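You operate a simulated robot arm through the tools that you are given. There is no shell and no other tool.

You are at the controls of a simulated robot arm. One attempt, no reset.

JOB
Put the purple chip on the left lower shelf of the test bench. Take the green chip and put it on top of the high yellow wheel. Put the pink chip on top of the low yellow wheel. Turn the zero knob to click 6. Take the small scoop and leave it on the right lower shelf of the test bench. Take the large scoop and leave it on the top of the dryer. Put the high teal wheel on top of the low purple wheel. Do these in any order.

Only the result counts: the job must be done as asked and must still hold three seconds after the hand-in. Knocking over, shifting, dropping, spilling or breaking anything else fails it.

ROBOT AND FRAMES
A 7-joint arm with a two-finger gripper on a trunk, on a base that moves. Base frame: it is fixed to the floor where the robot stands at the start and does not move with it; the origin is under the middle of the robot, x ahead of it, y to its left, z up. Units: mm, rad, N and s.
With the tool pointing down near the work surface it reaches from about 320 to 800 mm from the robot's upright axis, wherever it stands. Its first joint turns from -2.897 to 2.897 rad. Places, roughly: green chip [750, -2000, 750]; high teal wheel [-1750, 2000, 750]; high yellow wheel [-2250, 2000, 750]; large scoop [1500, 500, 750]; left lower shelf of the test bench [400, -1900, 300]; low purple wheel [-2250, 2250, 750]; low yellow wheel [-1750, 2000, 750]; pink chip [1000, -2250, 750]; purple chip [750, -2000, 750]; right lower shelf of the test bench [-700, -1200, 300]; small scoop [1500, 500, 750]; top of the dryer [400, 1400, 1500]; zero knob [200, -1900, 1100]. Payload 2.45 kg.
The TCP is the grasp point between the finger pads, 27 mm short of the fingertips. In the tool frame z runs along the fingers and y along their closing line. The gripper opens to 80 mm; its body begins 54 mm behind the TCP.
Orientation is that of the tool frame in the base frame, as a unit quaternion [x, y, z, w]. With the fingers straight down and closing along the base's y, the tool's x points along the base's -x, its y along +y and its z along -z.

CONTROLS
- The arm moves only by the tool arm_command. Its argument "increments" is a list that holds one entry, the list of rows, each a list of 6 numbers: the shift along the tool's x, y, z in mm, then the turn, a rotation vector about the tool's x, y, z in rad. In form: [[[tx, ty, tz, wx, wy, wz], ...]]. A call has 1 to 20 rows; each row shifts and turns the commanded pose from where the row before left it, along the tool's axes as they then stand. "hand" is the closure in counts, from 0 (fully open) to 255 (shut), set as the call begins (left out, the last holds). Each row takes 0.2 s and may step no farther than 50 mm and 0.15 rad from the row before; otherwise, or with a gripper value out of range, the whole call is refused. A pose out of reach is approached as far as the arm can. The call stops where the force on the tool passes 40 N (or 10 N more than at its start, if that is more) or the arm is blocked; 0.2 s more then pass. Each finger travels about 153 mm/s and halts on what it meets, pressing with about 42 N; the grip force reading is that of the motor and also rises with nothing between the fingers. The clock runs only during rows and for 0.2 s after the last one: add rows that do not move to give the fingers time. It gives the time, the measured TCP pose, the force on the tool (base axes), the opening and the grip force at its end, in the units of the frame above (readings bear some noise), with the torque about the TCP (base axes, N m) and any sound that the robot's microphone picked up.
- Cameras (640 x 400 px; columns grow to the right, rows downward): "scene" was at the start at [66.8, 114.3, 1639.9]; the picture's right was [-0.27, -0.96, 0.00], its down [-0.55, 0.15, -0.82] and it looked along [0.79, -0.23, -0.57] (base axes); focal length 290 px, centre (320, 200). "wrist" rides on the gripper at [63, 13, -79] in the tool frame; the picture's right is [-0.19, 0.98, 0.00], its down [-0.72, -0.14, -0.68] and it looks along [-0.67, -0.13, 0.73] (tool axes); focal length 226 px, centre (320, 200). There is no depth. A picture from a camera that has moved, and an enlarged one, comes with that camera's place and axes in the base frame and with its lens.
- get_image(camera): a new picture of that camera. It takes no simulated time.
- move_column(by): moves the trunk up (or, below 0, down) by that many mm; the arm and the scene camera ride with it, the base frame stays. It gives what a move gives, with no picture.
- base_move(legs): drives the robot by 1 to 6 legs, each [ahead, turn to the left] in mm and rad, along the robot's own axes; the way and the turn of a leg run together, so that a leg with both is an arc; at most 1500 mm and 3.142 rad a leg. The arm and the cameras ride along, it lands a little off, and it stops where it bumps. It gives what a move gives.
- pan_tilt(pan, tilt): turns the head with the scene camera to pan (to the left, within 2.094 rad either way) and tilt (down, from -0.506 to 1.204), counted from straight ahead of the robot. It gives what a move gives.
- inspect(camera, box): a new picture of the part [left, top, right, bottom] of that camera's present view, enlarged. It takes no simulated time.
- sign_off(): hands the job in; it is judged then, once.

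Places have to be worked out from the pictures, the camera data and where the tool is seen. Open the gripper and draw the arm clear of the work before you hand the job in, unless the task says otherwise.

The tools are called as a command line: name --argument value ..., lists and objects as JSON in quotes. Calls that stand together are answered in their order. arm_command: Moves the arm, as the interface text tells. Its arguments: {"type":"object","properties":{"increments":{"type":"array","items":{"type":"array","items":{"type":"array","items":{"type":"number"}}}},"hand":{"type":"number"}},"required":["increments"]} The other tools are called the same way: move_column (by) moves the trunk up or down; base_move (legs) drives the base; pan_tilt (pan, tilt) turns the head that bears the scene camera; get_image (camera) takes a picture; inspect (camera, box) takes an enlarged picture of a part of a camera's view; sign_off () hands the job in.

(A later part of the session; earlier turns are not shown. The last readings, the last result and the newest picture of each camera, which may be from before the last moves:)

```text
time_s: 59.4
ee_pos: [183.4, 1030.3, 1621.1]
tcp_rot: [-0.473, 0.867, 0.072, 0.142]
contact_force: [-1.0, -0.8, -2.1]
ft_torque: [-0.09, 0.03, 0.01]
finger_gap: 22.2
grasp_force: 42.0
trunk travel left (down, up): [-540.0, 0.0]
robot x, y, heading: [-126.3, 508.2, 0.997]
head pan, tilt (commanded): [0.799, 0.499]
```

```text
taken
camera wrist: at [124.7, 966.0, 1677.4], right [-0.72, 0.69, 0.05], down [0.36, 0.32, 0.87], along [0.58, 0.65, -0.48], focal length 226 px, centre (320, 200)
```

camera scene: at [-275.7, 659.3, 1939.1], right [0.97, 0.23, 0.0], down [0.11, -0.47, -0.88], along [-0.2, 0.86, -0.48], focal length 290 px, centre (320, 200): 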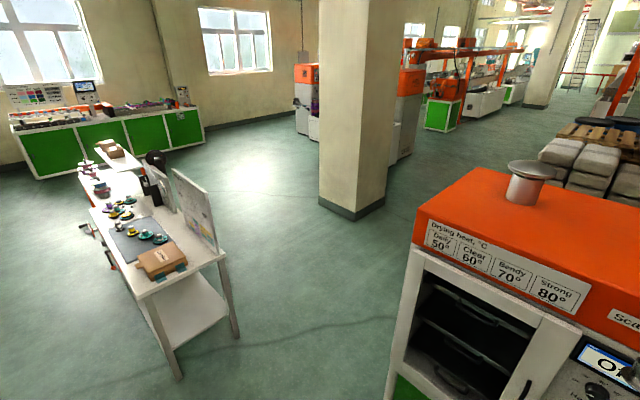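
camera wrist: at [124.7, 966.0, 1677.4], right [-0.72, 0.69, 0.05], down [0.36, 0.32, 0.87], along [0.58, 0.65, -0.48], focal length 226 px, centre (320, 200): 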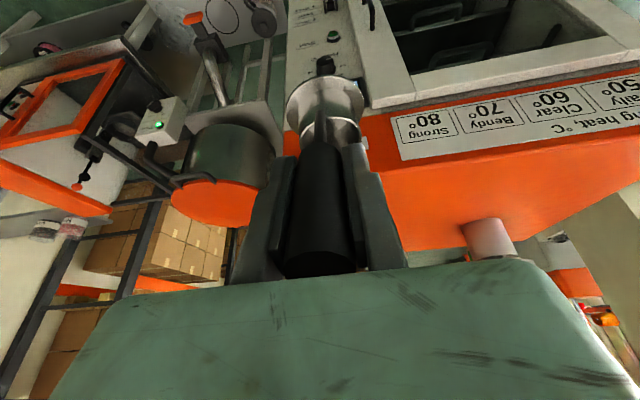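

Tilt restored and TCP at 1621. I raise 40 mm more for clearance and drive ahead 300 mm so the scoop is over the dryer's front-right top area.

arm_command --increments '[[[-12.6, 0, -38, 0, 0, 0], [0, 30, 0, 0, 0, 0], [0, 0, 0, 0, 0, 0]]]'

inspect --camera "wrist" --box '[240, 40, 560, 240]'

base_move --legs '[[300, 0]]'

get_image --camera "wrist"

get_image --camera "scene"

```text
time_s: 60.2
ee_pos: [161.2, 1043.3, 1659.1]
tcp_rot: [-0.472, 0.867, 0.071, 0.143]
contact_force: [0.5, -0.7, -1.5]
ft_torque: [-0.03, 0.03, 0.01]
finger_gap: 22.0
grasp_force: 41.7
trunk travel left (down, up): [-540.0, 0.0]
robot x, y, heading: [-125.4, 515.6, 0.998]
head pan, tilt (commanded): [0.799, 0.499]
```

```text
2.00 times, centred on (400, 140) of wrist
camera zoom: at [103.0, 979.2, 1715.8], right [-0.72, 0.69, 0.05], down [0.36, 0.32, 0.87], along [0.58, 0.65, -0.48], focal length 452 px, centre (160, 320)
```

zoom: 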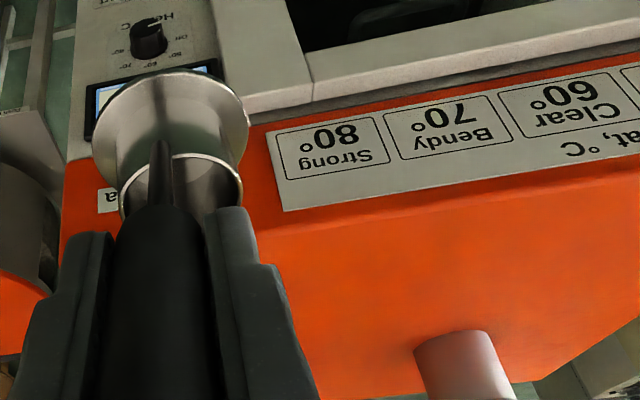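

```text
time_s: 62.2
ee_pos: [323.0, 1304.0, 1659.4]
tcp_rot: [-0.475, 0.865, 0.071, 0.142]
contact_force: [1.3, 0.3, -2.7]
ft_torque: [-0.04, 0.04, -0.03]
finger_gap: 21.9
grasp_force: 42.6
trunk travel left (down, up): [-540.0, 0.0]
robot x, y, heading: [35.8, 769.4, 1.003]
head pan, tilt (commanded): [0.799, 0.499]
```

```text
taken
camera wrist: at [263.8, 1238.8, 1715.1], right [-0.73, 0.68, 0.05], down [0.36, 0.32, 0.87], along [0.58, 0.65, -0.48], focal length 226 px, centre (320, 200)
```

wrist: 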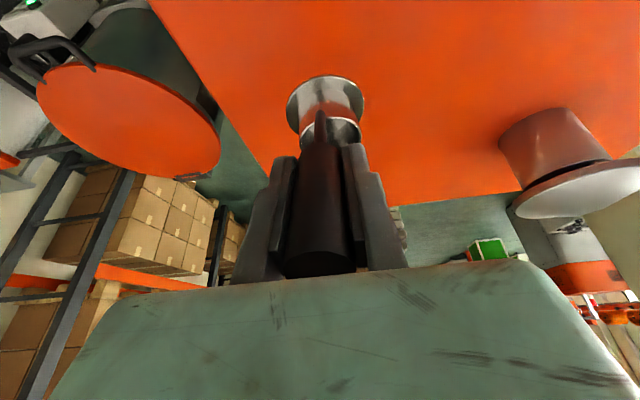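

```text
taken
camera scene: at [-111.7, 915.5, 1939.1], right [0.97, 0.23, 0.0], down [0.11, -0.47, -0.88], along [-0.2, 0.85, -0.48], focal length 290 px, centre (320, 200)
```

scene: 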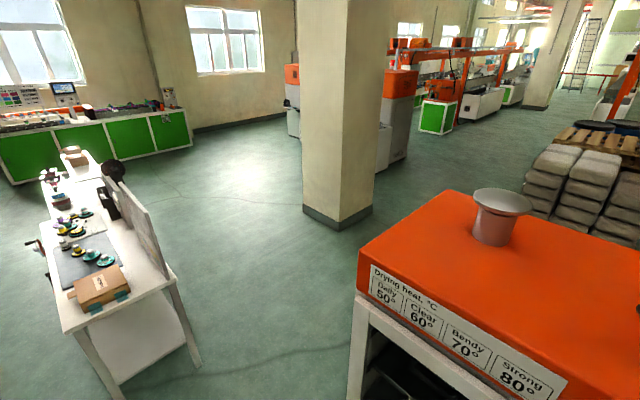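

The scoop is now over the orange top with margin to the right edge. I turn the head to view it from the side before lowering.

pan_tilt --pan 0.1 --tilt 0.6

get_image --camera "scene"

```text
time_s: 63.3
ee_pos: [320.0, 1304.0, 1659.8]
tcp_rot: [-0.475, 0.866, 0.071, 0.142]
contact_force: [0.4, -0.1, -2.5]
ft_torque: [-0.05, 0.04, 0.01]
finger_gap: 21.9
grasp_force: 42.2
trunk travel left (down, up): [-540.0, 0.0]
robot x, y, heading: [32.2, 770.5, 1.003]
head pan, tilt (commanded): [0.099, 0.6]
```

```text
taken
camera scene: at [-51.5, 905.0, 1930.0], right [0.89, -0.45, 0.0], down [-0.25, -0.5, -0.82], along [0.37, 0.74, -0.57], focal length 290 px, centre (320, 200)
```

scene: 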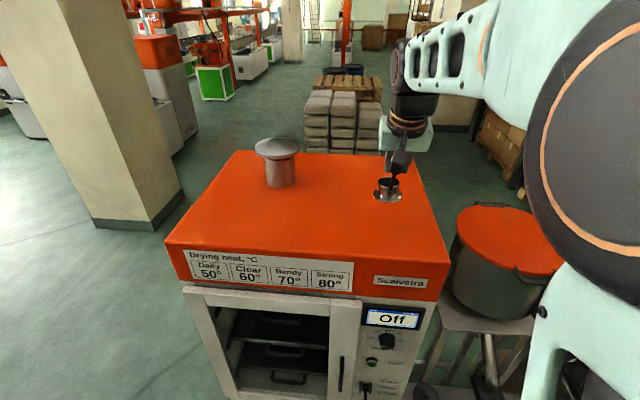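

The scene view confirms the top at about z 1478 and the scoop well inside the edges. I lower 50 mm, then feel for contact in small steps.

arm_command --increments '[[[7.9, 0, 23.7, 0, 0, 0], [7.9, 0, 23.7, 0, 0, 0], [0, 0, 0, 0, 0, 0]]]'

inspect --camera "scene" --box '[320, 120, 480, 240]'

get_image --camera "wrist"

```text
time_s: 64.1
ee_pos: [320.8, 1302.1, 1607.8]
tcp_rot: [-0.474, 0.866, 0.071, 0.143]
contact_force: [0.5, -0.8, -1.8]
ft_torque: [-0.07, 0.0, 0.0]
finger_gap: 22.2
grasp_force: 41.7
trunk travel left (down, up): [-540.0, 0.0]
robot x, y, heading: [40.0, 769.7, 1.01]
head pan, tilt (commanded): [0.099, 0.6]
```

```text
3.33 times, centred on (400, 180) of scene
camera zoom: at [-51.5, 904.6, 1930.0], right [0.89, -0.45, 0.0], down [-0.26, -0.5, -0.82], along [0.37, 0.74, -0.57], focal length 967 px, centre (53, 267)
```

zoom: 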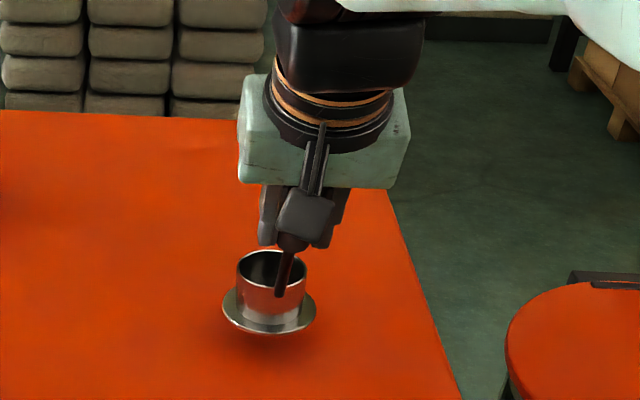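

```text
taken
camera wrist: at [262.9, 1236.8, 1664.6], right [-0.73, 0.68, 0.05], down [0.36, 0.32, 0.87], along [0.58, 0.65, -0.48], focal length 226 px, centre (320, 200)
```

wrist: 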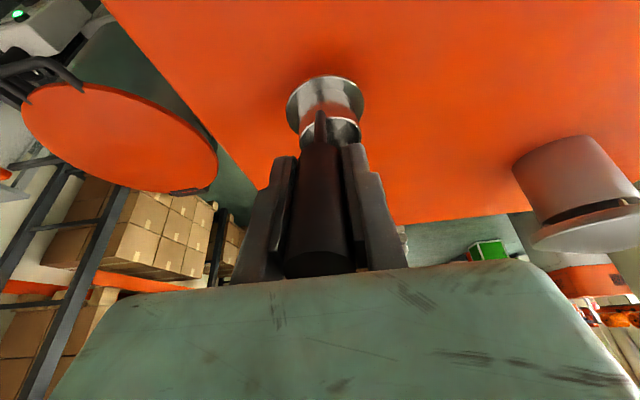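

The shadow shows a small remaining gap. I lower in 4 mm steps and watch the force.

arm_command --increments '[[[1.25, 0, 3.8, 0, 0, 0], [1.25, 0, 3.8, 0, 0, 0], [1.25, 0, 3.8, 0, 0, 0], [0, 0, 0, 0, 0, 0]]]'

inspect --camera "scene" --box '[320, 120, 480, 240]'

```text
time_s: 65.1
ee_pos: [321.1, 1302.2, 1596.3]
tcp_rot: [-0.475, 0.866, 0.071, 0.143]
contact_force: [-0.9, 0.4, -1.4]
ft_torque: [-0.04, 0.03, 0.0]
finger_gap: 22.0
grasp_force: 42.0
trunk travel left (down, up): [-540.0, 0.0]
robot x, y, heading: [36.0, 769.0, 1.009]
head pan, tilt (commanded): [0.099, 0.6]
```

```text
3.33 times, centred on (400, 180) of scene
camera zoom: at [-51.6, 904.7, 1930.0], right [0.89, -0.45, 0.0], down [-0.26, -0.5, -0.82], along [0.37, 0.74, -0.57], focal length 967 px, centre (53, 267)
```

zoom: 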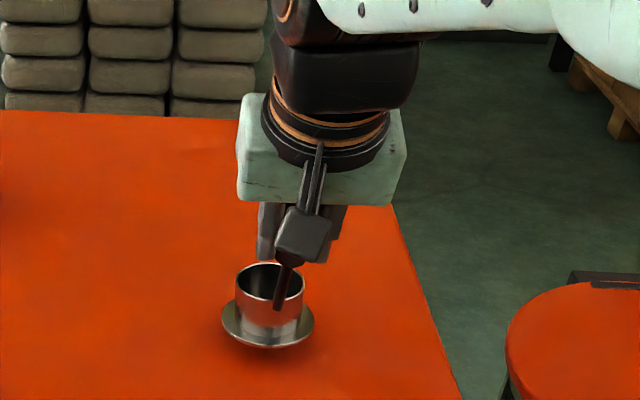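

Still a slight gap; continuing down in 3–4 mm steps.

arm_command --increments '[[[0.94, 0, 2.85, 0, 0, 0], [0.94, 0, 2.85, 0, 0, 0], [0, 0, 0, 0, 0, 0]]]'

arm_command --increments '[[[0.94, 0, 2.85, 0, 0, 0], [0, 0, 0, 0, 0, 0]]]'

inspect --camera "scene" --box '[320, 120, 480, 240]'

```text
time_s: 65.9
ee_pos: [322.3, 1300.5, 1591.7]
tcp_rot: [-0.475, 0.866, 0.071, 0.142]
contact_force: [-0.5, -0.5, -1.0]
ft_torque: [-0.05, 0.01, -0.02]
finger_gap: 22.1
grasp_force: 42.2
trunk travel left (down, up): [-540.0, 0.0]
robot x, y, heading: [38.3, 769.2, 1.0]
head pan, tilt (commanded): [0.099, 0.6]
```

```text
time_s: 66.5
ee_pos: [321.7, 1302.9, 1589.1]
tcp_rot: [-0.475, 0.866, 0.071, 0.142]
contact_force: [-0.2, -0.1, -2.1]
ft_torque: [-0.07, 0.05, 0.03]
finger_gap: 21.9
grasp_force: 42.2
trunk travel left (down, up): [-540.0, 0.0]
robot x, y, heading: [38.3, 766.4, 1.007]
head pan, tilt (commanded): [0.099, 0.6]
```

```text
3.33 times, centred on (400, 180) of scene
camera zoom: at [-51.6, 904.7, 1930.0], right [0.89, -0.45, 0.0], down [-0.25, -0.5, -0.82], along [0.37, 0.74, -0.57], focal length 967 px, centre (53, 267)
```

zoom: 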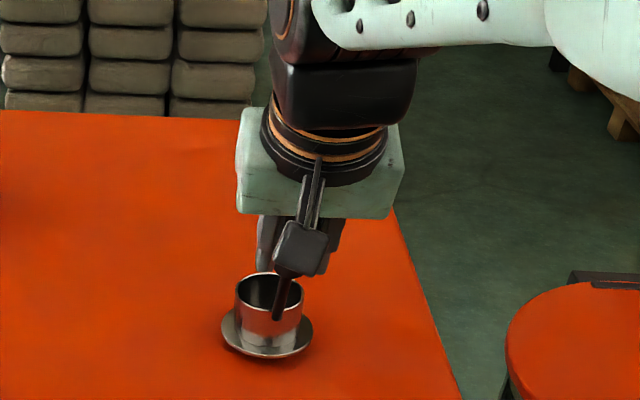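

Very close; I keep stepping down 3 mm at a time.

arm_command --increments '[[[0.94, 0, 2.85, 0, 0, 0], [0, 0, 0, 0, 0, 0]]]'

arm_command --increments '[[[0.94, 0, 2.85, 0, 0, 0], [0, 0, 0, 0, 0, 0]]]'

inspect --camera "scene" --box '[350, 160, 450, 235]'

```text
time_s: 67.1
ee_pos: [321.4, 1301.4, 1585.7]
tcp_rot: [-0.475, 0.865, 0.072, 0.142]
contact_force: [-0.8, -0.6, -1.7]
ft_torque: [-0.09, 0.05, -0.01]
finger_gap: 21.9
grasp_force: 42.0
trunk travel left (down, up): [-540.0, 0.0]
robot x, y, heading: [37.2, 768.4, 0.998]
head pan, tilt (commanded): [0.099, 0.6]
```

```text
time_s: 67.7
ee_pos: [322.1, 1301.4, 1582.8]
tcp_rot: [-0.475, 0.866, 0.071, 0.142]
contact_force: [0.8, -0.1, -1.6]
ft_torque: [-0.07, 0.01, 0.03]
finger_gap: 22.1
grasp_force: 41.8
trunk travel left (down, up): [-540.0, 0.0]
robot x, y, heading: [36.4, 768.3, 1.001]
head pan, tilt (commanded): [0.099, 0.6]
```

```text
5.33 times, centred on (400, 198) of scene
camera zoom: at [-51.6, 904.7, 1930.0], right [0.89, -0.45, 0.0], down [-0.26, -0.5, -0.82], along [0.37, 0.74, -0.57], focal length 1547 px, centre (-107, 213)
```

zoom: 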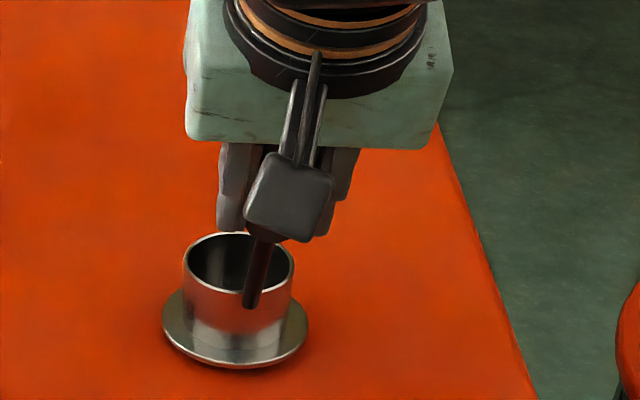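

Nearly touching now. I continue in 2 mm steps.

arm_command --increments '[[[0.63, 0, 1.9, 0, 0, 0], [0, 0, 0, 0, 0, 0]]]'

arm_command --increments '[[[0.63, 0, 1.9, 0, 0, 0], [0, 0, 0, 0, 0, 0]]]'

arm_command --increments '[[[0.63, 0, 1.9, 0, 0, 0], [0, 0, 0, 0, 0, 0]]]'

inspect --camera "scene" --box '[350, 160, 450, 235]'

```text
time_s: 68.3
ee_pos: [321.1, 1303.1, 1580.7]
tcp_rot: [-0.475, 0.865, 0.072, 0.142]
contact_force: [0.3, 0.1, -1.6]
ft_torque: [-0.04, 0.0, -0.01]
finger_gap: 22.0
grasp_force: 41.8
trunk travel left (down, up): [-540.0, 0.0]
robot x, y, heading: [32.6, 766.3, 1.002]
head pan, tilt (commanded): [0.099, 0.6]
```

```text
time_s: 68.9
ee_pos: [322.5, 1301.5, 1579.3]
tcp_rot: [-0.475, 0.865, 0.071, 0.142]
contact_force: [-0.9, 0.0, -2.1]
ft_torque: [-0.07, 0.01, 0.0]
finger_gap: 22.1
grasp_force: 41.8
trunk travel left (down, up): [-540.0, 0.0]
robot x, y, heading: [38.3, 770.6, 1.006]
head pan, tilt (commanded): [0.099, 0.6]
```

```text
time_s: 69.5
ee_pos: [322.3, 1302.1, 1578.6]
tcp_rot: [-0.476, 0.865, 0.072, 0.144]
contact_force: [0.3, -0.9, 7.2]
ft_torque: [0.49, -0.04, -0.05]
finger_gap: 22.1
grasp_force: 41.8
trunk travel left (down, up): [-540.0, 0.0]
robot x, y, heading: [36.4, 768.1, 1.0]
head pan, tilt (commanded): [0.099, 0.6]
```

```text
5.33 times, centred on (400, 198) of scene
camera zoom: at [-51.8, 903.9, 1930.2], right [0.89, -0.45, 0.0], down [-0.25, -0.5, -0.83], along [0.37, 0.74, -0.56], focal length 1547 px, centre (-107, 213)
```

zoom: 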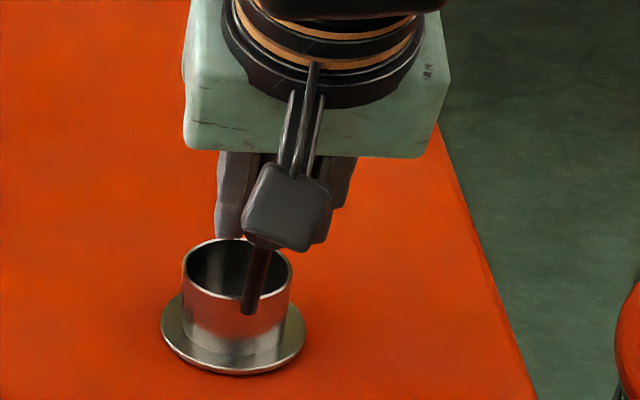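

Contact felt (+9 N) at TCP z 1578.6. I open the gripper, wait, and withdraw along the handle axis.

arm_command --increments '[[[0, 0, 0, 0, 0, 0], [0, 0, 0, 0, 0, 0], [0, 0, 0, 0, 0, 0]]]' --hand 0

get_image --camera "wrist"

inspect --camera "scene" --box '[350, 160, 450, 235]'

```text
time_s: 70.3
ee_pos: [321.0, 1301.6, 1578.0]
tcp_rot: [-0.475, 0.866, 0.072, 0.142]
contact_force: [0.6, 0.2, 0.6]
ft_torque: [-0.01, 0.02, -0.03]
finger_gap: 79.9
grasp_force: 0.0
trunk travel left (down, up): [-540.0, 0.0]
robot x, y, heading: [37.7, 769.6, 1.003]
head pan, tilt (commanded): [0.099, 0.6]
```

```text
taken
camera wrist: at [264.7, 1237.3, 1633.5], right [-0.73, 0.68, 0.05], down [0.36, 0.32, 0.87], along [0.58, 0.65, -0.48], focal length 226 px, centre (320, 200)
```

wrist: 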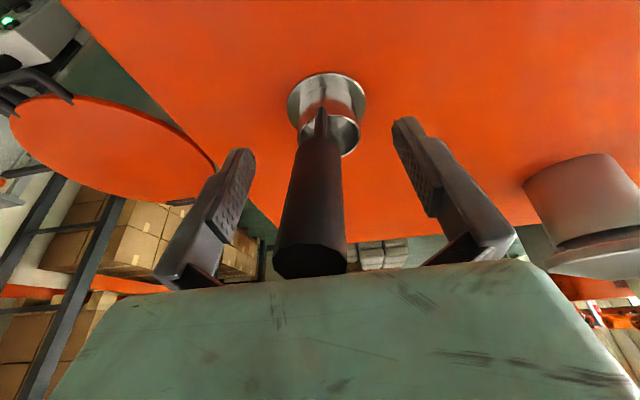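

```text
5.33 times, centred on (400, 198) of scene
camera zoom: at [-51.6, 904.7, 1930.0], right [0.89, -0.45, 0.0], down [-0.26, -0.5, -0.82], along [0.37, 0.74, -0.57], focal length 1547 px, centre (-107, 213)
```

zoom: 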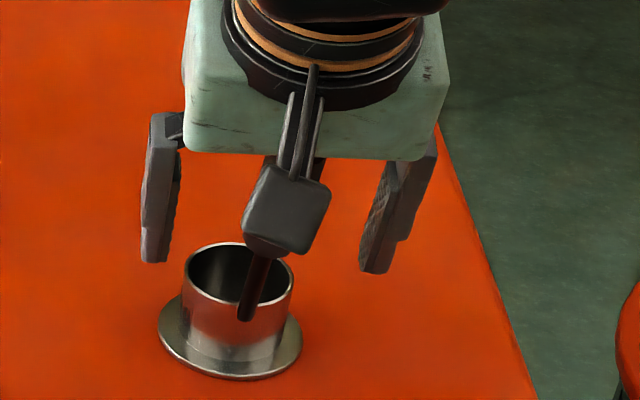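

The large scoop stands free on the dryer top. I withdraw 60 mm along the axis, then back the base away.

arm_command --increments '[[[0, 0, -30, 0, 0, 0], [0, 0, -30, 0, 0, 0], [0, 0, 0, 0, 0, 0]]]'

base_move --legs '[[-350, 0]]'

get_image --camera "scene"

```text
time_s: 71.1
ee_pos: [310.6, 1287.0, 1635.3]
tcp_rot: [-0.474, 0.866, 0.071, 0.142]
contact_force: [0.6, 0.1, 0.1]
ft_torque: [-0.02, 0.02, 0.02]
finger_gap: 80.2
grasp_force: 0.0
trunk travel left (down, up): [-540.0, 0.0]
robot x, y, heading: [38.1, 769.6, 1.0]
head pan, tilt (commanded): [0.099, 0.6]
```

```text
time_s: 73.4
ee_pos: [122.4, 995.3, 1635.7]
tcp_rot: [-0.478, 0.864, 0.072, 0.143]
contact_force: [0.7, -0.6, -0.3]
ft_torque: [0.06, 0.0, 0.03]
finger_gap: 79.9
grasp_force: 0.1
trunk travel left (down, up): [-540.0, 0.0]
robot x, y, heading: [-148.9, 476.7, 1.009]
head pan, tilt (commanded): [0.099, 0.6]
```

```text
taken
camera scene: at [-238.1, 611.0, 1930.1], right [0.9, -0.45, 0.0], down [-0.25, -0.51, -0.83], along [0.37, 0.74, -0.56], focal length 290 px, centre (320, 200)
```

scene: 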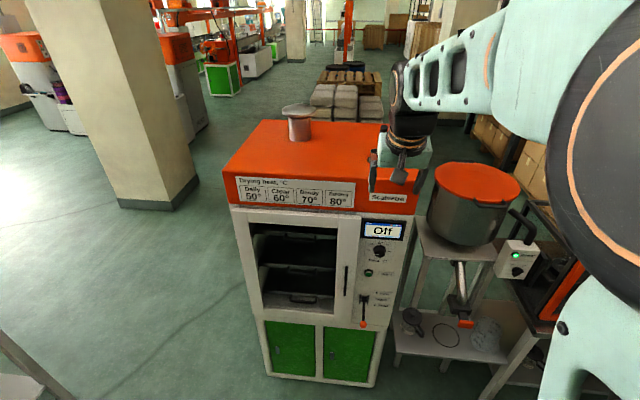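

The large scoop is on the dryer. Next I lower the trunk to mid, fold the arm to a compact driving pose, and head back to the scoop bench for the small scoop.

move_column --by -290

arm_command --increments '[[[32.1, 0, 28, 0, 0, 0], [32.1, 0, 28, 0, 0, 0], [32.1, 0, 28, 0, 0, 0], [32.1, 0, 28, 0, 0, 0], [32.1, 0, 28, 0, 0, 0], [32.1, 0, 28, 0, 0, 0], [0, 0, 0, 0, 0, 0]]]'

inspect --camera "scene" --box '[200, 80, 460, 260]'

```text
time_s: 76.3
ee_pos: [122.7, 996.6, 1345.8]
tcp_rot: [-0.478, 0.864, 0.072, 0.141]
contact_force: [-0.2, -0.3, 0.0]
ft_torque: [-0.01, 0.02, -0.01]
finger_gap: 80.0
grasp_force: 0.2
trunk travel left (down, up): [-250.0, 290.0]
robot x, y, heading: [-147.1, 477.0, 1.011]
head pan, tilt (commanded): [0.099, 0.6]
```

```text
time_s: 77.9
ee_pos: [55.5, 883.4, 1123.0]
tcp_rot: [-0.478, 0.864, 0.072, 0.142]
contact_force: [-0.4, -0.3, -0.7]
ft_torque: [0.02, -0.02, -0.01]
finger_gap: 80.2
grasp_force: 0.1
trunk travel left (down, up): [-250.0, 290.0]
robot x, y, heading: [-148.8, 474.3, 1.009]
head pan, tilt (commanded): [0.099, 0.6]
```

```text
2.22 times, centred on (330, 170) of scene
camera zoom: at [-237.5, 611.9, 1640.1], right [0.9, -0.45, 0.0], down [-0.25, -0.51, -0.82], along [0.37, 0.74, -0.57], focal length 644 px, centre (298, 267)
```

zoom: 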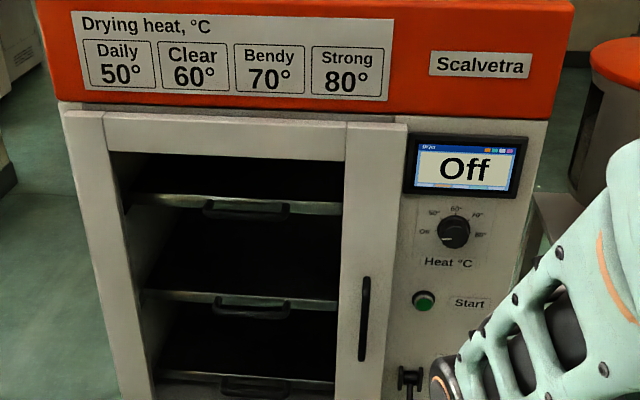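

Arm compact at z 1123. I drive to a stand at about (1397,−79), heading 1.38, in line with the small scoop's handle lean.

base_move --legs '[[0, -1.353], [821, 0], [821, 0], [0, 1.724]]'

pan_tilt --pan -0.1 --tilt 0.8

get_image --camera "scene"

get_image --camera "wrist"

```text
time_s: 94.2
ee_pos: [1473.9, 387.5, 1122.9]
tcp_rot: [-0.643, 0.749, 0.099, 0.124]
contact_force: [-0.3, 0.0, -0.5]
ft_torque: [0.01, -0.01, 0.01]
finger_gap: 80.2
grasp_force: 0.1
trunk travel left (down, up): [-250.0, 290.0]
robot x, y, heading: [1445.8, -66.5, 1.416]
head pan, tilt (commanded): [0.099, 0.6]
```

```text
time_s: 94.9
ee_pos: [1473.3, 386.9, 1125.8]
tcp_rot: [-0.642, 0.75, 0.099, 0.125]
contact_force: [-0.7, 1.2, -1.0]
ft_torque: [0.0, -0.01, -0.01]
finger_gap: 80.3
grasp_force: 0.0
trunk travel left (down, up): [-250.0, 290.0]
robot x, y, heading: [1445.8, -68.4, 1.417]
head pan, tilt (commanded): [-0.099, 0.799]
```

```text
taken
camera scene: at [1326.3, 11.5, 1623.2], right [0.97, -0.25, 0.0], down [-0.18, -0.69, -0.7], along [0.18, 0.68, -0.72], focal length 290 px, centre (320, 200)
```

scene: 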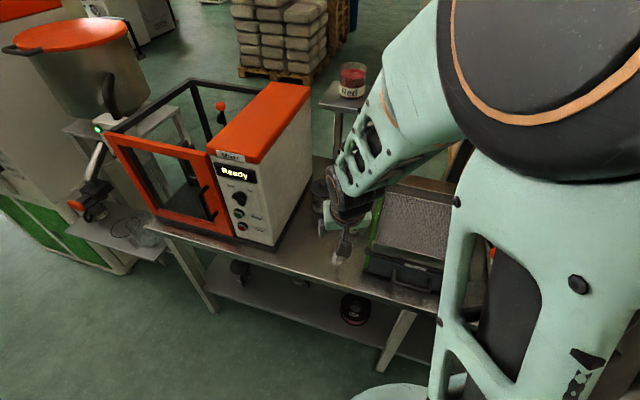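

```text
taken
camera wrist: at [1447.3, 305.2, 1180.1], right [-0.94, 0.33, 0.05], down [0.2, 0.44, 0.87], along [0.27, 0.83, -0.48], focal length 226 px, centre (320, 200)
```

wrist: 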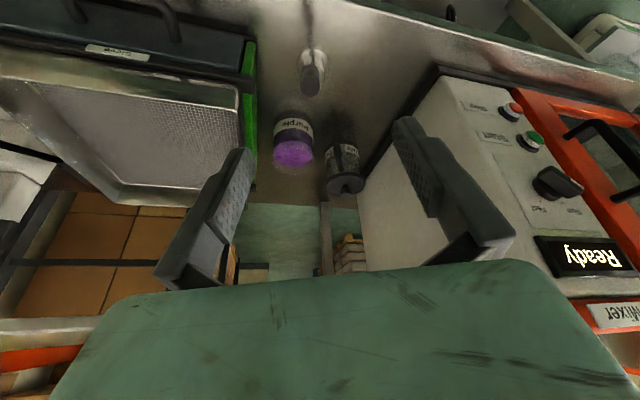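

The small scoop now appears nicely in line in the wrist view. I zoom in.

inspect --camera "wrist" --box '[220, 0, 420, 125]'

```text
3.20 times, centred on (320, 62) of wrist
camera zoom: at [1447.3, 305.2, 1180.1], right [-0.94, 0.33, 0.05], down [0.2, 0.44, 0.87], along [0.27, 0.83, -0.48], focal length 723 px, centre (320, 640)
```

zoom: 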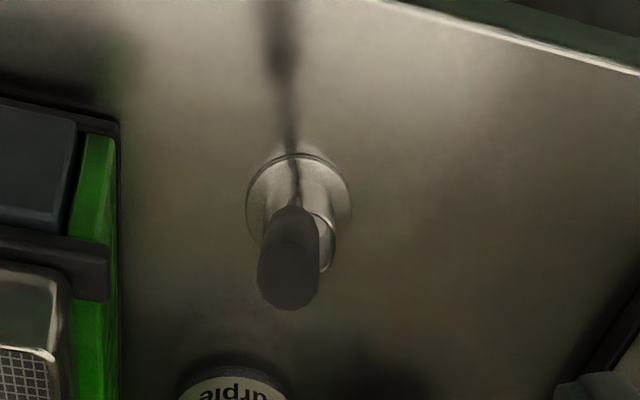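

Small scoop's handle end is at about (1501,460,943), axis confirmed. Since it must go on a shelf under a table, I'll hold it with the tool pitched nearly horizontal; I back the base 80 mm, pitch the tool 0.75 rad more, and move to a pre-grasp point.

base_move --legs '[[-80, 0]]'

arm_command --increments '[[[0, 0, 0, 0, -0.15, 0], [0, 0, 0, 0, -0.15, 0], [0, 0, 0, 0, -0.15, 0], [0, 0, 0, 0, -0.15, 0], [0, 0, 0, 0, -0.15, 0], [0, 0, 0, 0, 0, 0], [0, 0, 0, 0, 0, 0]]]'

get_image --camera "scene"

get_image --camera "wrist"

```text
time_s: 96.0
ee_pos: [1460.6, 309.1, 1123.7]
tcp_rot: [-0.643, 0.749, 0.098, 0.124]
contact_force: [0.1, 0.5, 0.0]
ft_torque: [-0.04, 0.06, -0.01]
finger_gap: 80.0
grasp_force: 0.0
trunk travel left (down, up): [-250.0, 290.0]
robot x, y, heading: [1433.8, -147.7, 1.414]
head pan, tilt (commanded): [-0.099, 0.799]
```

```text
time_s: 97.6
ee_pos: [1457.9, 360.5, 1129.1]
tcp_rot: [-0.562, 0.651, 0.328, 0.39]
contact_force: [0.3, 0.3, -0.1]
ft_torque: [-0.01, -0.01, 0.01]
finger_gap: 79.9
grasp_force: 0.0
out of reach, approached as far as the arm can: row 3, 4, 5
trunk travel left (down, up): [-250.0, 290.0]
robot x, y, heading: [1436.0, -145.6, 1.414]
head pan, tilt (commanded): [-0.099, 0.799]
```

```text
taken
camera scene: at [1314.7, -67.7, 1623.2], right [0.97, -0.25, 0.0], down [-0.18, -0.69, -0.7], along [0.18, 0.67, -0.72], focal length 290 px, centre (320, 200)
```

scene: 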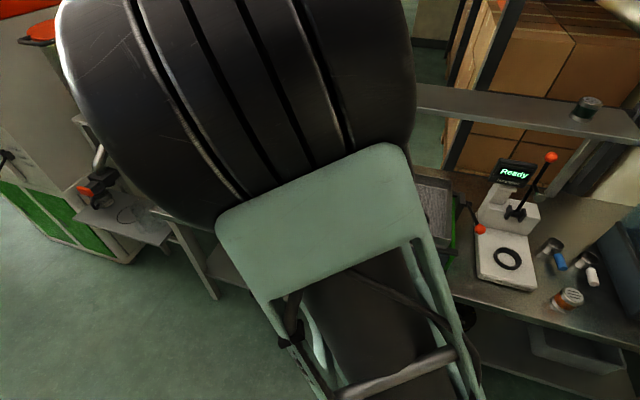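

```text
taken
camera wrist: at [1430.7, 262.9, 1112.6], right [-0.96, 0.24, 0.16], down [0.09, -0.27, 0.96], along [0.27, 0.93, 0.24], focal length 226 px, centre (320, 200)
```

wrist: 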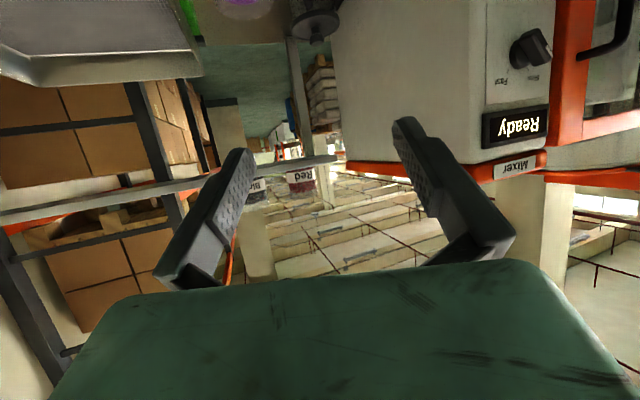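

The pitched pose is only reachable farther out; I move forward first, then down to the pre-grasp point, and check.

arm_command --increments '[[[-19.2, 0, 35.1, 0, 0, 0], [-19.2, 0, 35.1, 0, 0, 0], [0, 0, 0, 0, 0, 0]]]'

get_image --camera "scene"

get_image --camera "wrist"

```text
time_s: 98.4
ee_pos: [1472.2, 440.1, 1129.8]
tcp_rot: [-0.562, 0.651, 0.328, 0.39]
contact_force: [0.4, -0.3, 0.3]
ft_torque: [-0.01, -0.01, 0.02]
finger_gap: 80.0
grasp_force: 0.2
trunk travel left (down, up): [-250.0, 290.0]
robot x, y, heading: [1434.9, -146.2, 1.415]
head pan, tilt (commanded): [-0.099, 0.799]
```

```text
taken
camera scene: at [1314.1, -67.7, 1623.2], right [0.97, -0.25, 0.0], down [-0.18, -0.69, -0.7], along [0.18, 0.67, -0.72], focal length 290 px, centre (320, 200)
```

scene: 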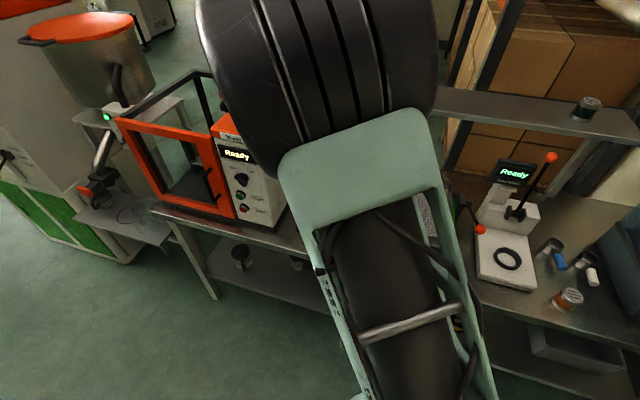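

```text
taken
camera wrist: at [1444.2, 342.3, 1112.3], right [-0.96, 0.24, 0.16], down [0.09, -0.27, 0.96], along [0.27, 0.93, 0.24], focal length 226 px, centre (320, 200)
```

wrist: 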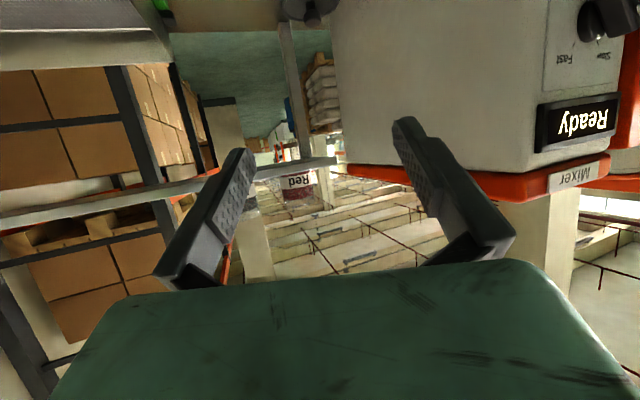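

The pose follows well. Now I move down to the pre-grasp point just in front of the small scoop's handle.

arm_command --increments '[[[35.1, -4.8, 11.5, 0, 0, 0], [35.1, -4.8, 11.5, 0, 0, 0], [35.1, -4.8, 11.5, 0, 0, 0], [35.1, -4.8, 11.5, 0, 0, 0], [35.1, -4.8, 11.5, 0, 0, 0], [0, 0, 0, 0, 0, 0]]]'

get_image --camera "wrist"

get_image --camera "scene"

```text
time_s: 99.8
ee_pos: [1493.1, 401.4, 944.3]
tcp_rot: [-0.562, 0.652, 0.327, 0.39]
contact_force: [0.4, 0.9, -0.3]
ft_torque: [0.02, -0.01, 0.0]
finger_gap: 80.1
grasp_force: 0.0
trunk travel left (down, up): [-250.0, 290.0]
robot x, y, heading: [1431.2, -146.7, 1.416]
head pan, tilt (commanded): [-0.099, 0.799]
```

```text
taken
camera wrist: at [1465.1, 303.3, 927.5], right [-0.96, 0.24, 0.16], down [0.09, -0.27, 0.96], along [0.27, 0.93, 0.24], focal length 226 px, centre (320, 200)
```

wrist: 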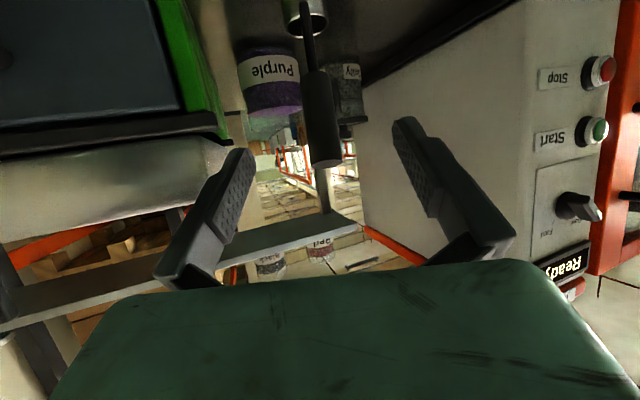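

```text
taken
camera scene: at [1314.4, -67.2, 1623.2], right [0.97, -0.25, 0.0], down [-0.18, -0.69, -0.7], along [0.18, 0.67, -0.72], focal length 290 px, centre (320, 200)
```

scene: 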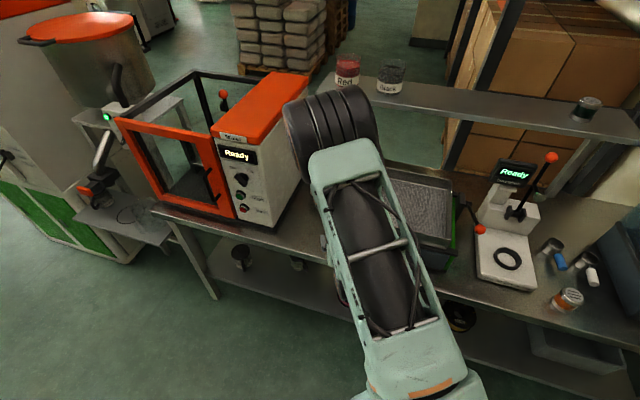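

The handle is centred between the fingers and consistent with estimates; I advance 81 mm along the tool and then close.

arm_command --increments '[[[-0.6, 0, 27, 0, 0, 0], [-0.6, 0, 27, 0, 0, 0], [-0.6, 0, 27, 0, 0, 0], [0, 0, 0, 0, 0, 0]]]'

get_image --camera "wrist"

```text
time_s: 100.8
ee_pos: [1500.2, 472.4, 908.0]
tcp_rot: [-0.564, 0.651, 0.328, 0.389]
contact_force: [-0.2, -0.8, 0.1]
ft_torque: [0.0, -0.03, -0.01]
finger_gap: 80.0
grasp_force: 0.0
trunk travel left (down, up): [-250.0, 290.0]
robot x, y, heading: [1430.6, -154.4, 1.413]
head pan, tilt (commanded): [-0.099, 0.799]
```

```text
taken
camera wrist: at [1473.5, 375.3, 891.3], right [-0.96, 0.24, 0.16], down [0.09, -0.27, 0.96], along [0.27, 0.93, 0.24], focal length 226 px, centre (320, 200)
```

wrist: 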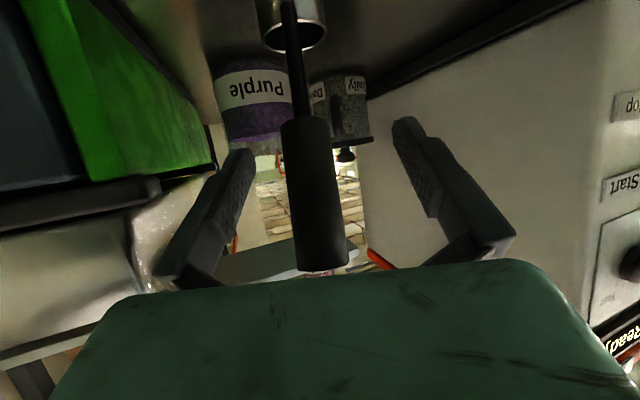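

Handle is centred; closing the gripper.

arm_command --increments '[[[0, 0, 0, 0, 0, 0], [0, 0, 0, 0, 0, 0], [0, 0, 0, 0, 0, 0], [0, 0, 0, 0, 0, 0]]]' --hand 255

get_image --camera "wrist"

```text
time_s: 101.8
ee_pos: [1502.0, 472.4, 907.8]
tcp_rot: [-0.563, 0.651, 0.328, 0.389]
contact_force: [1.1, 0.4, 1.8]
ft_torque: [0.07, -0.22, -0.04]
finger_gap: 21.9
grasp_force: 42.0
trunk travel left (down, up): [-250.0, 290.0]
robot x, y, heading: [1434.1, -147.8, 1.412]
head pan, tilt (commanded): [-0.099, 0.799]
```

```text
taken
camera wrist: at [1473.7, 375.0, 891.6], right [-0.96, 0.24, 0.16], down [0.09, -0.27, 0.96], along [0.27, 0.93, 0.24], focal length 226 px, centre (320, 200)
```

wrist: 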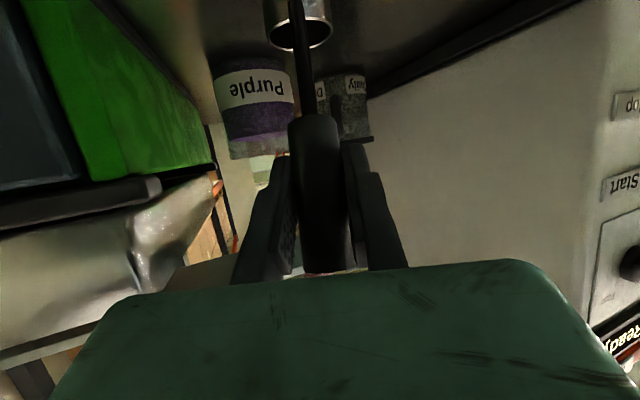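

Gripped. I lift straight up 120 mm.

arm_command --increments '[[[-17.5, -0.2, -9.6, 0, 0, 0], [-26.3, -0.3, -14.4, 0, 0, 0], [-26.3, -0.3, -14.4, 0, 0, 0], [-35, -0.4, -19.2, 0, 0, 0], [0, 0, 0, 0, 0, 0]]]'

get_image --camera "wrist"

get_image --camera "scene"

```text
time_s: 103.0
ee_pos: [1503.9, 469.5, 1030.2]
tcp_rot: [-0.563, 0.651, 0.328, 0.389]
contact_force: [-0.3, -0.4, -2.2]
ft_torque: [-0.05, 0.02, 0.0]
finger_gap: 22.0
grasp_force: 42.2
trunk travel left (down, up): [-250.0, 290.0]
robot x, y, heading: [1433.5, -144.4, 1.421]
head pan, tilt (commanded): [-0.099, 0.799]
```

```text
taken
camera wrist: at [1475.6, 372.2, 1013.8], right [-0.96, 0.24, 0.16], down [0.09, -0.27, 0.96], along [0.27, 0.93, 0.24], focal length 226 px, centre (320, 200)
```

wrist: 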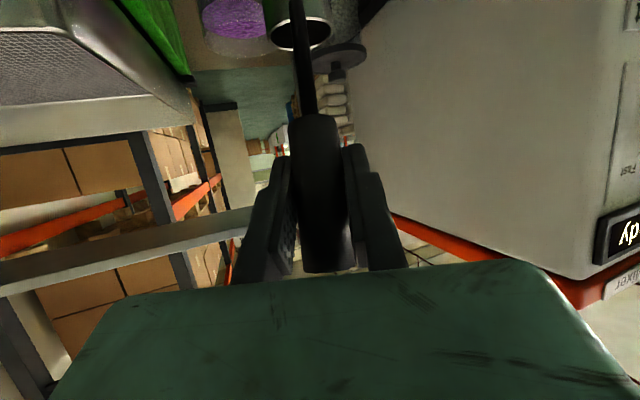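

```text
taken
camera scene: at [1314.3, -67.4, 1623.1], right [0.97, -0.25, 0.0], down [-0.18, -0.69, -0.7], along [0.18, 0.67, -0.72], focal length 290 px, centre (320, 200)
```

scene: 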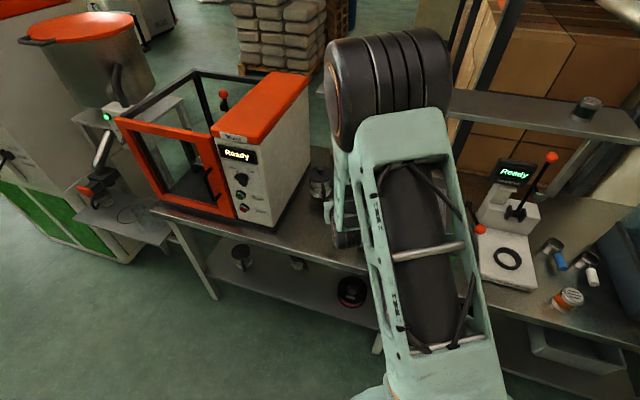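

The small scoop is up. I back away and drive to a point about 0.9 m from the test bench's right part, facing it.

base_move --legs '[[-350, 0], [0, 1.554], [900, 0], [861, 0], [0, 1.179]]'

pan_tilt --pan 0.3 --tilt 0.7

get_image --camera "scene"

get_image --camera "wrist"

```text
time_s: 120.7
ee_pos: [-675.8, -759.8, 1030.7]
tcp_rot: [0.753, 0.415, -0.45, 0.241]
contact_force: [0.2, 0.2, -2.5]
ft_torque: [0.03, -0.02, -0.01]
finger_gap: 22.2
grasp_force: 42.0
trunk travel left (down, up): [-250.0, 290.0]
robot x, y, heading: [-363.8, -228.2, -2.138]
head pan, tilt (commanded): [-0.099, 0.799]
```

```text
time_s: 121.6
ee_pos: [-674.7, -759.7, 1029.5]
tcp_rot: [0.753, 0.416, -0.449, 0.24]
contact_force: [-0.5, 0.2, -1.6]
ft_torque: [0.08, -0.05, 0.02]
finger_gap: 21.8
grasp_force: 41.9
trunk travel left (down, up): [-250.0, 290.0]
robot x, y, heading: [-363.6, -223.2, -2.138]
head pan, tilt (commanded): [0.3, 0.7]
```

```text
taken
camera scene: at [-256.8, -365.3, 1631.4], right [-0.96, 0.27, 0.0], down [0.17, 0.62, -0.76], along [-0.2, -0.74, -0.64], focal length 290 px, centre (320, 200)
```

scene: 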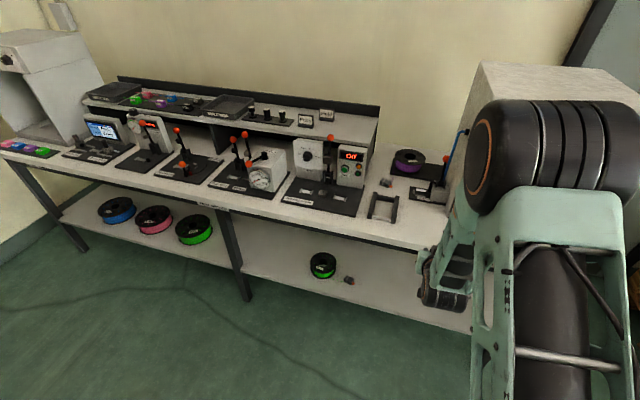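

```text
taken
camera wrist: at [-611.5, -681.8, 1013.7], right [0.78, -0.61, 0.16], down [0.03, 0.28, 0.96], along [-0.63, -0.74, 0.24], focal length 226 px, centre (320, 200)
```

wrist: 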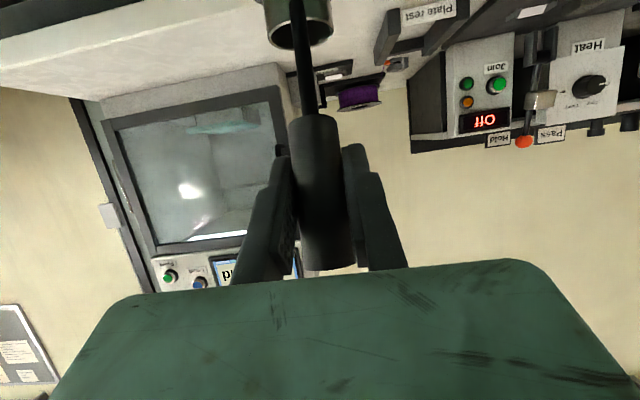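

A good overview of the test bench. I zoom into its left half and right lower shelf.

inspect --camera "scene" --box '[0, 70, 200, 195]'

inspect --camera "scene" --box '[200, 190, 480, 350]'

inspect --camera "scene" --box '[100, 70, 300, 195]'

```text
3.20 times, centred on (100, 132) of scene
camera zoom: at [-256.8, -365.3, 1631.4], right [-0.96, 0.27, 0.0], down [0.17, 0.62, -0.76], along [-0.2, -0.74, -0.64], focal length 928 px, centre (1024, 416)
```

zoom: 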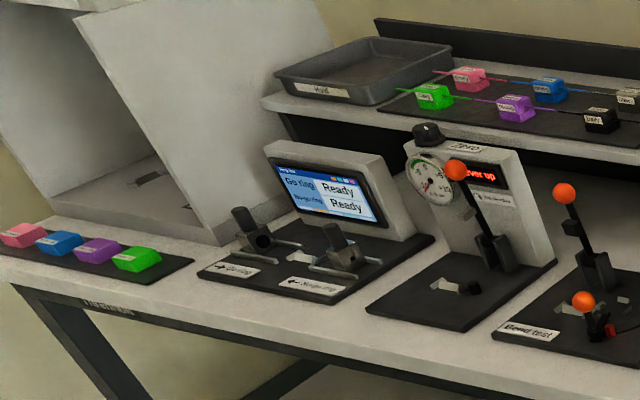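

```text
2.29 times, centred on (340, 270) of scene
camera zoom: at [-256.8, -365.3, 1631.4], right [-0.96, 0.27, 0.0], down [0.17, 0.62, -0.76], along [-0.2, -0.74, -0.64], focal length 663 px, centre (274, 40)
```

zoom: 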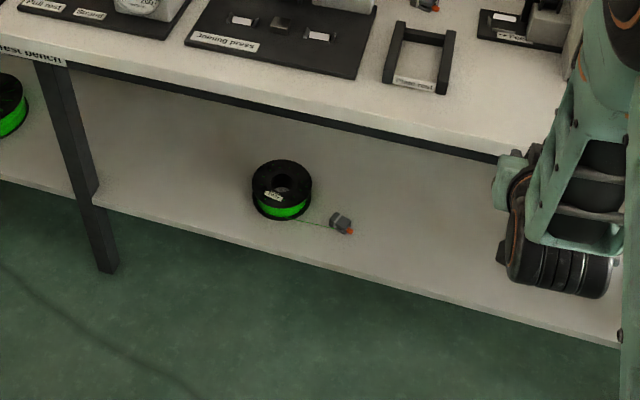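

```text
3.20 times, centred on (200, 132) of scene
camera zoom: at [-256.8, -365.3, 1631.4], right [-0.96, 0.27, 0.0], down [0.17, 0.62, -0.76], along [-0.2, -0.74, -0.64], focal length 928 px, centre (704, 416)
```

zoom: 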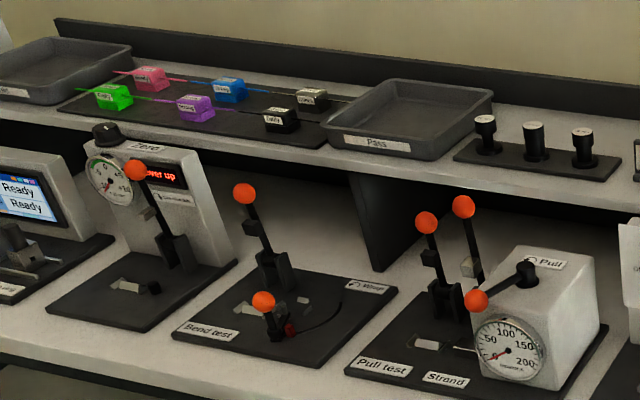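

The right lower shelf is free at its right part (around (−905,−1055), shelf z≈280). Still well clear of the bench, I lower the trunk 250 mm and then the arm to test the low pose.

move_column --by -250

arm_command --increments '[[[35, 0.5, 19.2, 0, 0, 0], [35, 0.5, 19.2, 0, 0, 0], [35, 0.5, 19.2, 0, 0, 0], [35, 0.5, 19.2, 0, 0, 0], [35, 0.5, 19.2, 0, 0, 0], [35, 0.5, 19.2, 0, 0, 0], [0, 0, 0, 0, 0, 0]]]'

get_image --camera "scene"

get_image --camera "wrist"

```text
time_s: 124.2
ee_pos: [-675.5, -759.0, 781.2]
tcp_rot: [0.753, 0.416, -0.449, 0.24]
contact_force: [-0.5, -0.1, -1.8]
ft_torque: [0.08, -0.04, 0.01]
finger_gap: 21.9
grasp_force: 42.0
trunk travel left (down, up): [0.0, 540.0]
robot x, y, heading: [-364.0, -220.6, -2.144]
head pan, tilt (commanded): [0.3, 0.7]
```

```text
time_s: 125.8
ee_pos: [-675.1, -760.9, 543.5]
tcp_rot: [0.753, 0.416, -0.45, 0.24]
contact_force: [-0.6, 0.3, -2.8]
ft_torque: [0.06, -0.05, 0.03]
finger_gap: 22.2
grasp_force: 42.3
trunk travel left (down, up): [0.0, 540.0]
robot x, y, heading: [-363.9, -223.7, -2.139]
head pan, tilt (commanded): [0.3, 0.7]
```

```text
taken
camera scene: at [-256.8, -365.4, 1381.4], right [-0.96, 0.27, 0.0], down [0.17, 0.62, -0.76], along [-0.2, -0.74, -0.64], focal length 290 px, centre (320, 200)
```

scene: 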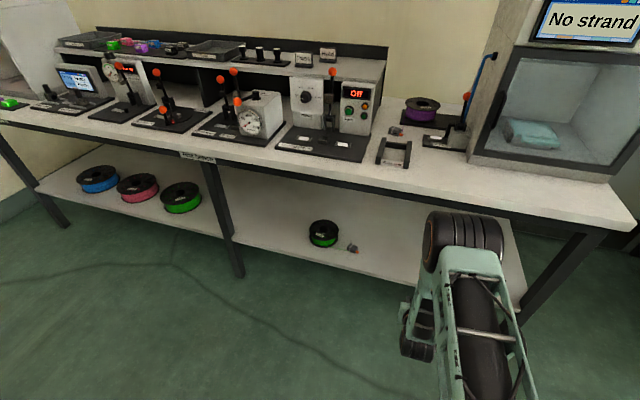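

```text
taken
camera wrist: at [-610.9, -683.5, 525.8], right [0.78, -0.61, 0.16], down [0.03, 0.28, 0.96], along [-0.63, -0.74, 0.24], focal length 226 px, centre (320, 200)
```

wrist: 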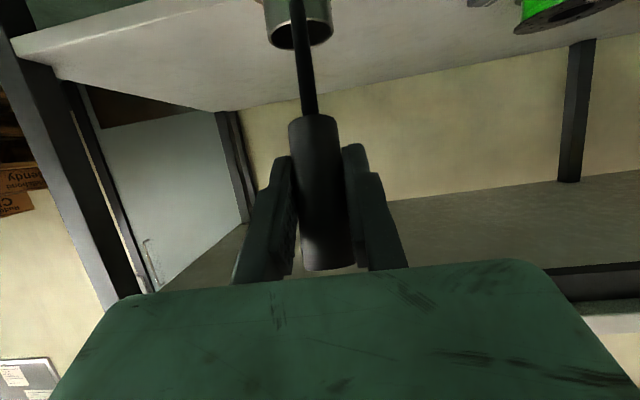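

The elbow currently sits high above the wrist and would foul the tabletop edge. I back off 100 mm, then extend and lower the arm so it straightens below the tabletop level.

base_move --legs '[[-100, 0]]'

arm_command --increments '[[[35, 0.5, 19.2, 0, 0, 0], [35, 0.5, 19.2, 0, 0, 0], [35, 0.5, 19.2, 0, 0, 0], [-19.2, 0, 35, 0, 0, 0], [-19.2, 0, 35, 0, 0, 0], [-14.4, 0, 26.3, 0, 0, 0], [0, 0, 0, 0, 0, 0]]]'

get_image --camera "scene"

get_image --camera "wrist"

```text
time_s: 126.9
ee_pos: [-621.4, -677.0, 543.7]
tcp_rot: [0.753, 0.416, -0.449, 0.24]
contact_force: [-0.6, 0.2, -2.5]
ft_torque: [0.05, 0.0, -0.03]
finger_gap: 22.0
grasp_force: 42.3
trunk travel left (down, up): [0.0, 540.0]
robot x, y, heading: [-312.5, -140.1, -2.139]
head pan, tilt (commanded): [0.3, 0.7]
```

```text
time_s: 128.5
ee_pos: [-679.2, -771.1, 424.6]
tcp_rot: [0.753, 0.417, -0.449, 0.24]
contact_force: [0.4, 0.9, -2.3]
ft_torque: [0.06, -0.05, -0.01]
finger_gap: 22.0
grasp_force: 42.3
trunk travel left (down, up): [0.0, 540.0]
robot x, y, heading: [-314.2, -140.7, -2.142]
head pan, tilt (commanded): [0.3, 0.7]
```

```text
taken
camera scene: at [-203.5, -282.1, 1381.4], right [-0.96, 0.27, 0.0], down [0.17, 0.62, -0.76], along [-0.2, -0.74, -0.64], focal length 290 px, centre (320, 200)
```

scene: 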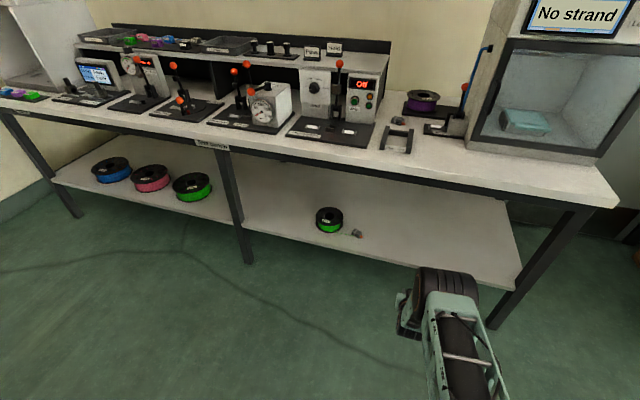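

```text
taken
camera wrist: at [-615.6, -693.1, 407.5], right [0.78, -0.61, 0.16], down [0.03, 0.28, 0.96], along [-0.63, -0.74, 0.24], focal length 226 px, centre (320, 200)
```

wrist: 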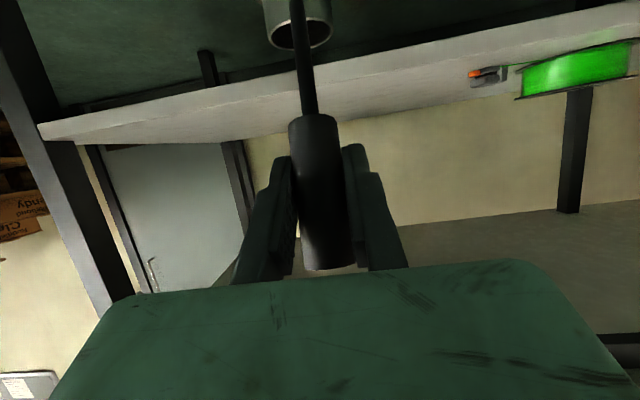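

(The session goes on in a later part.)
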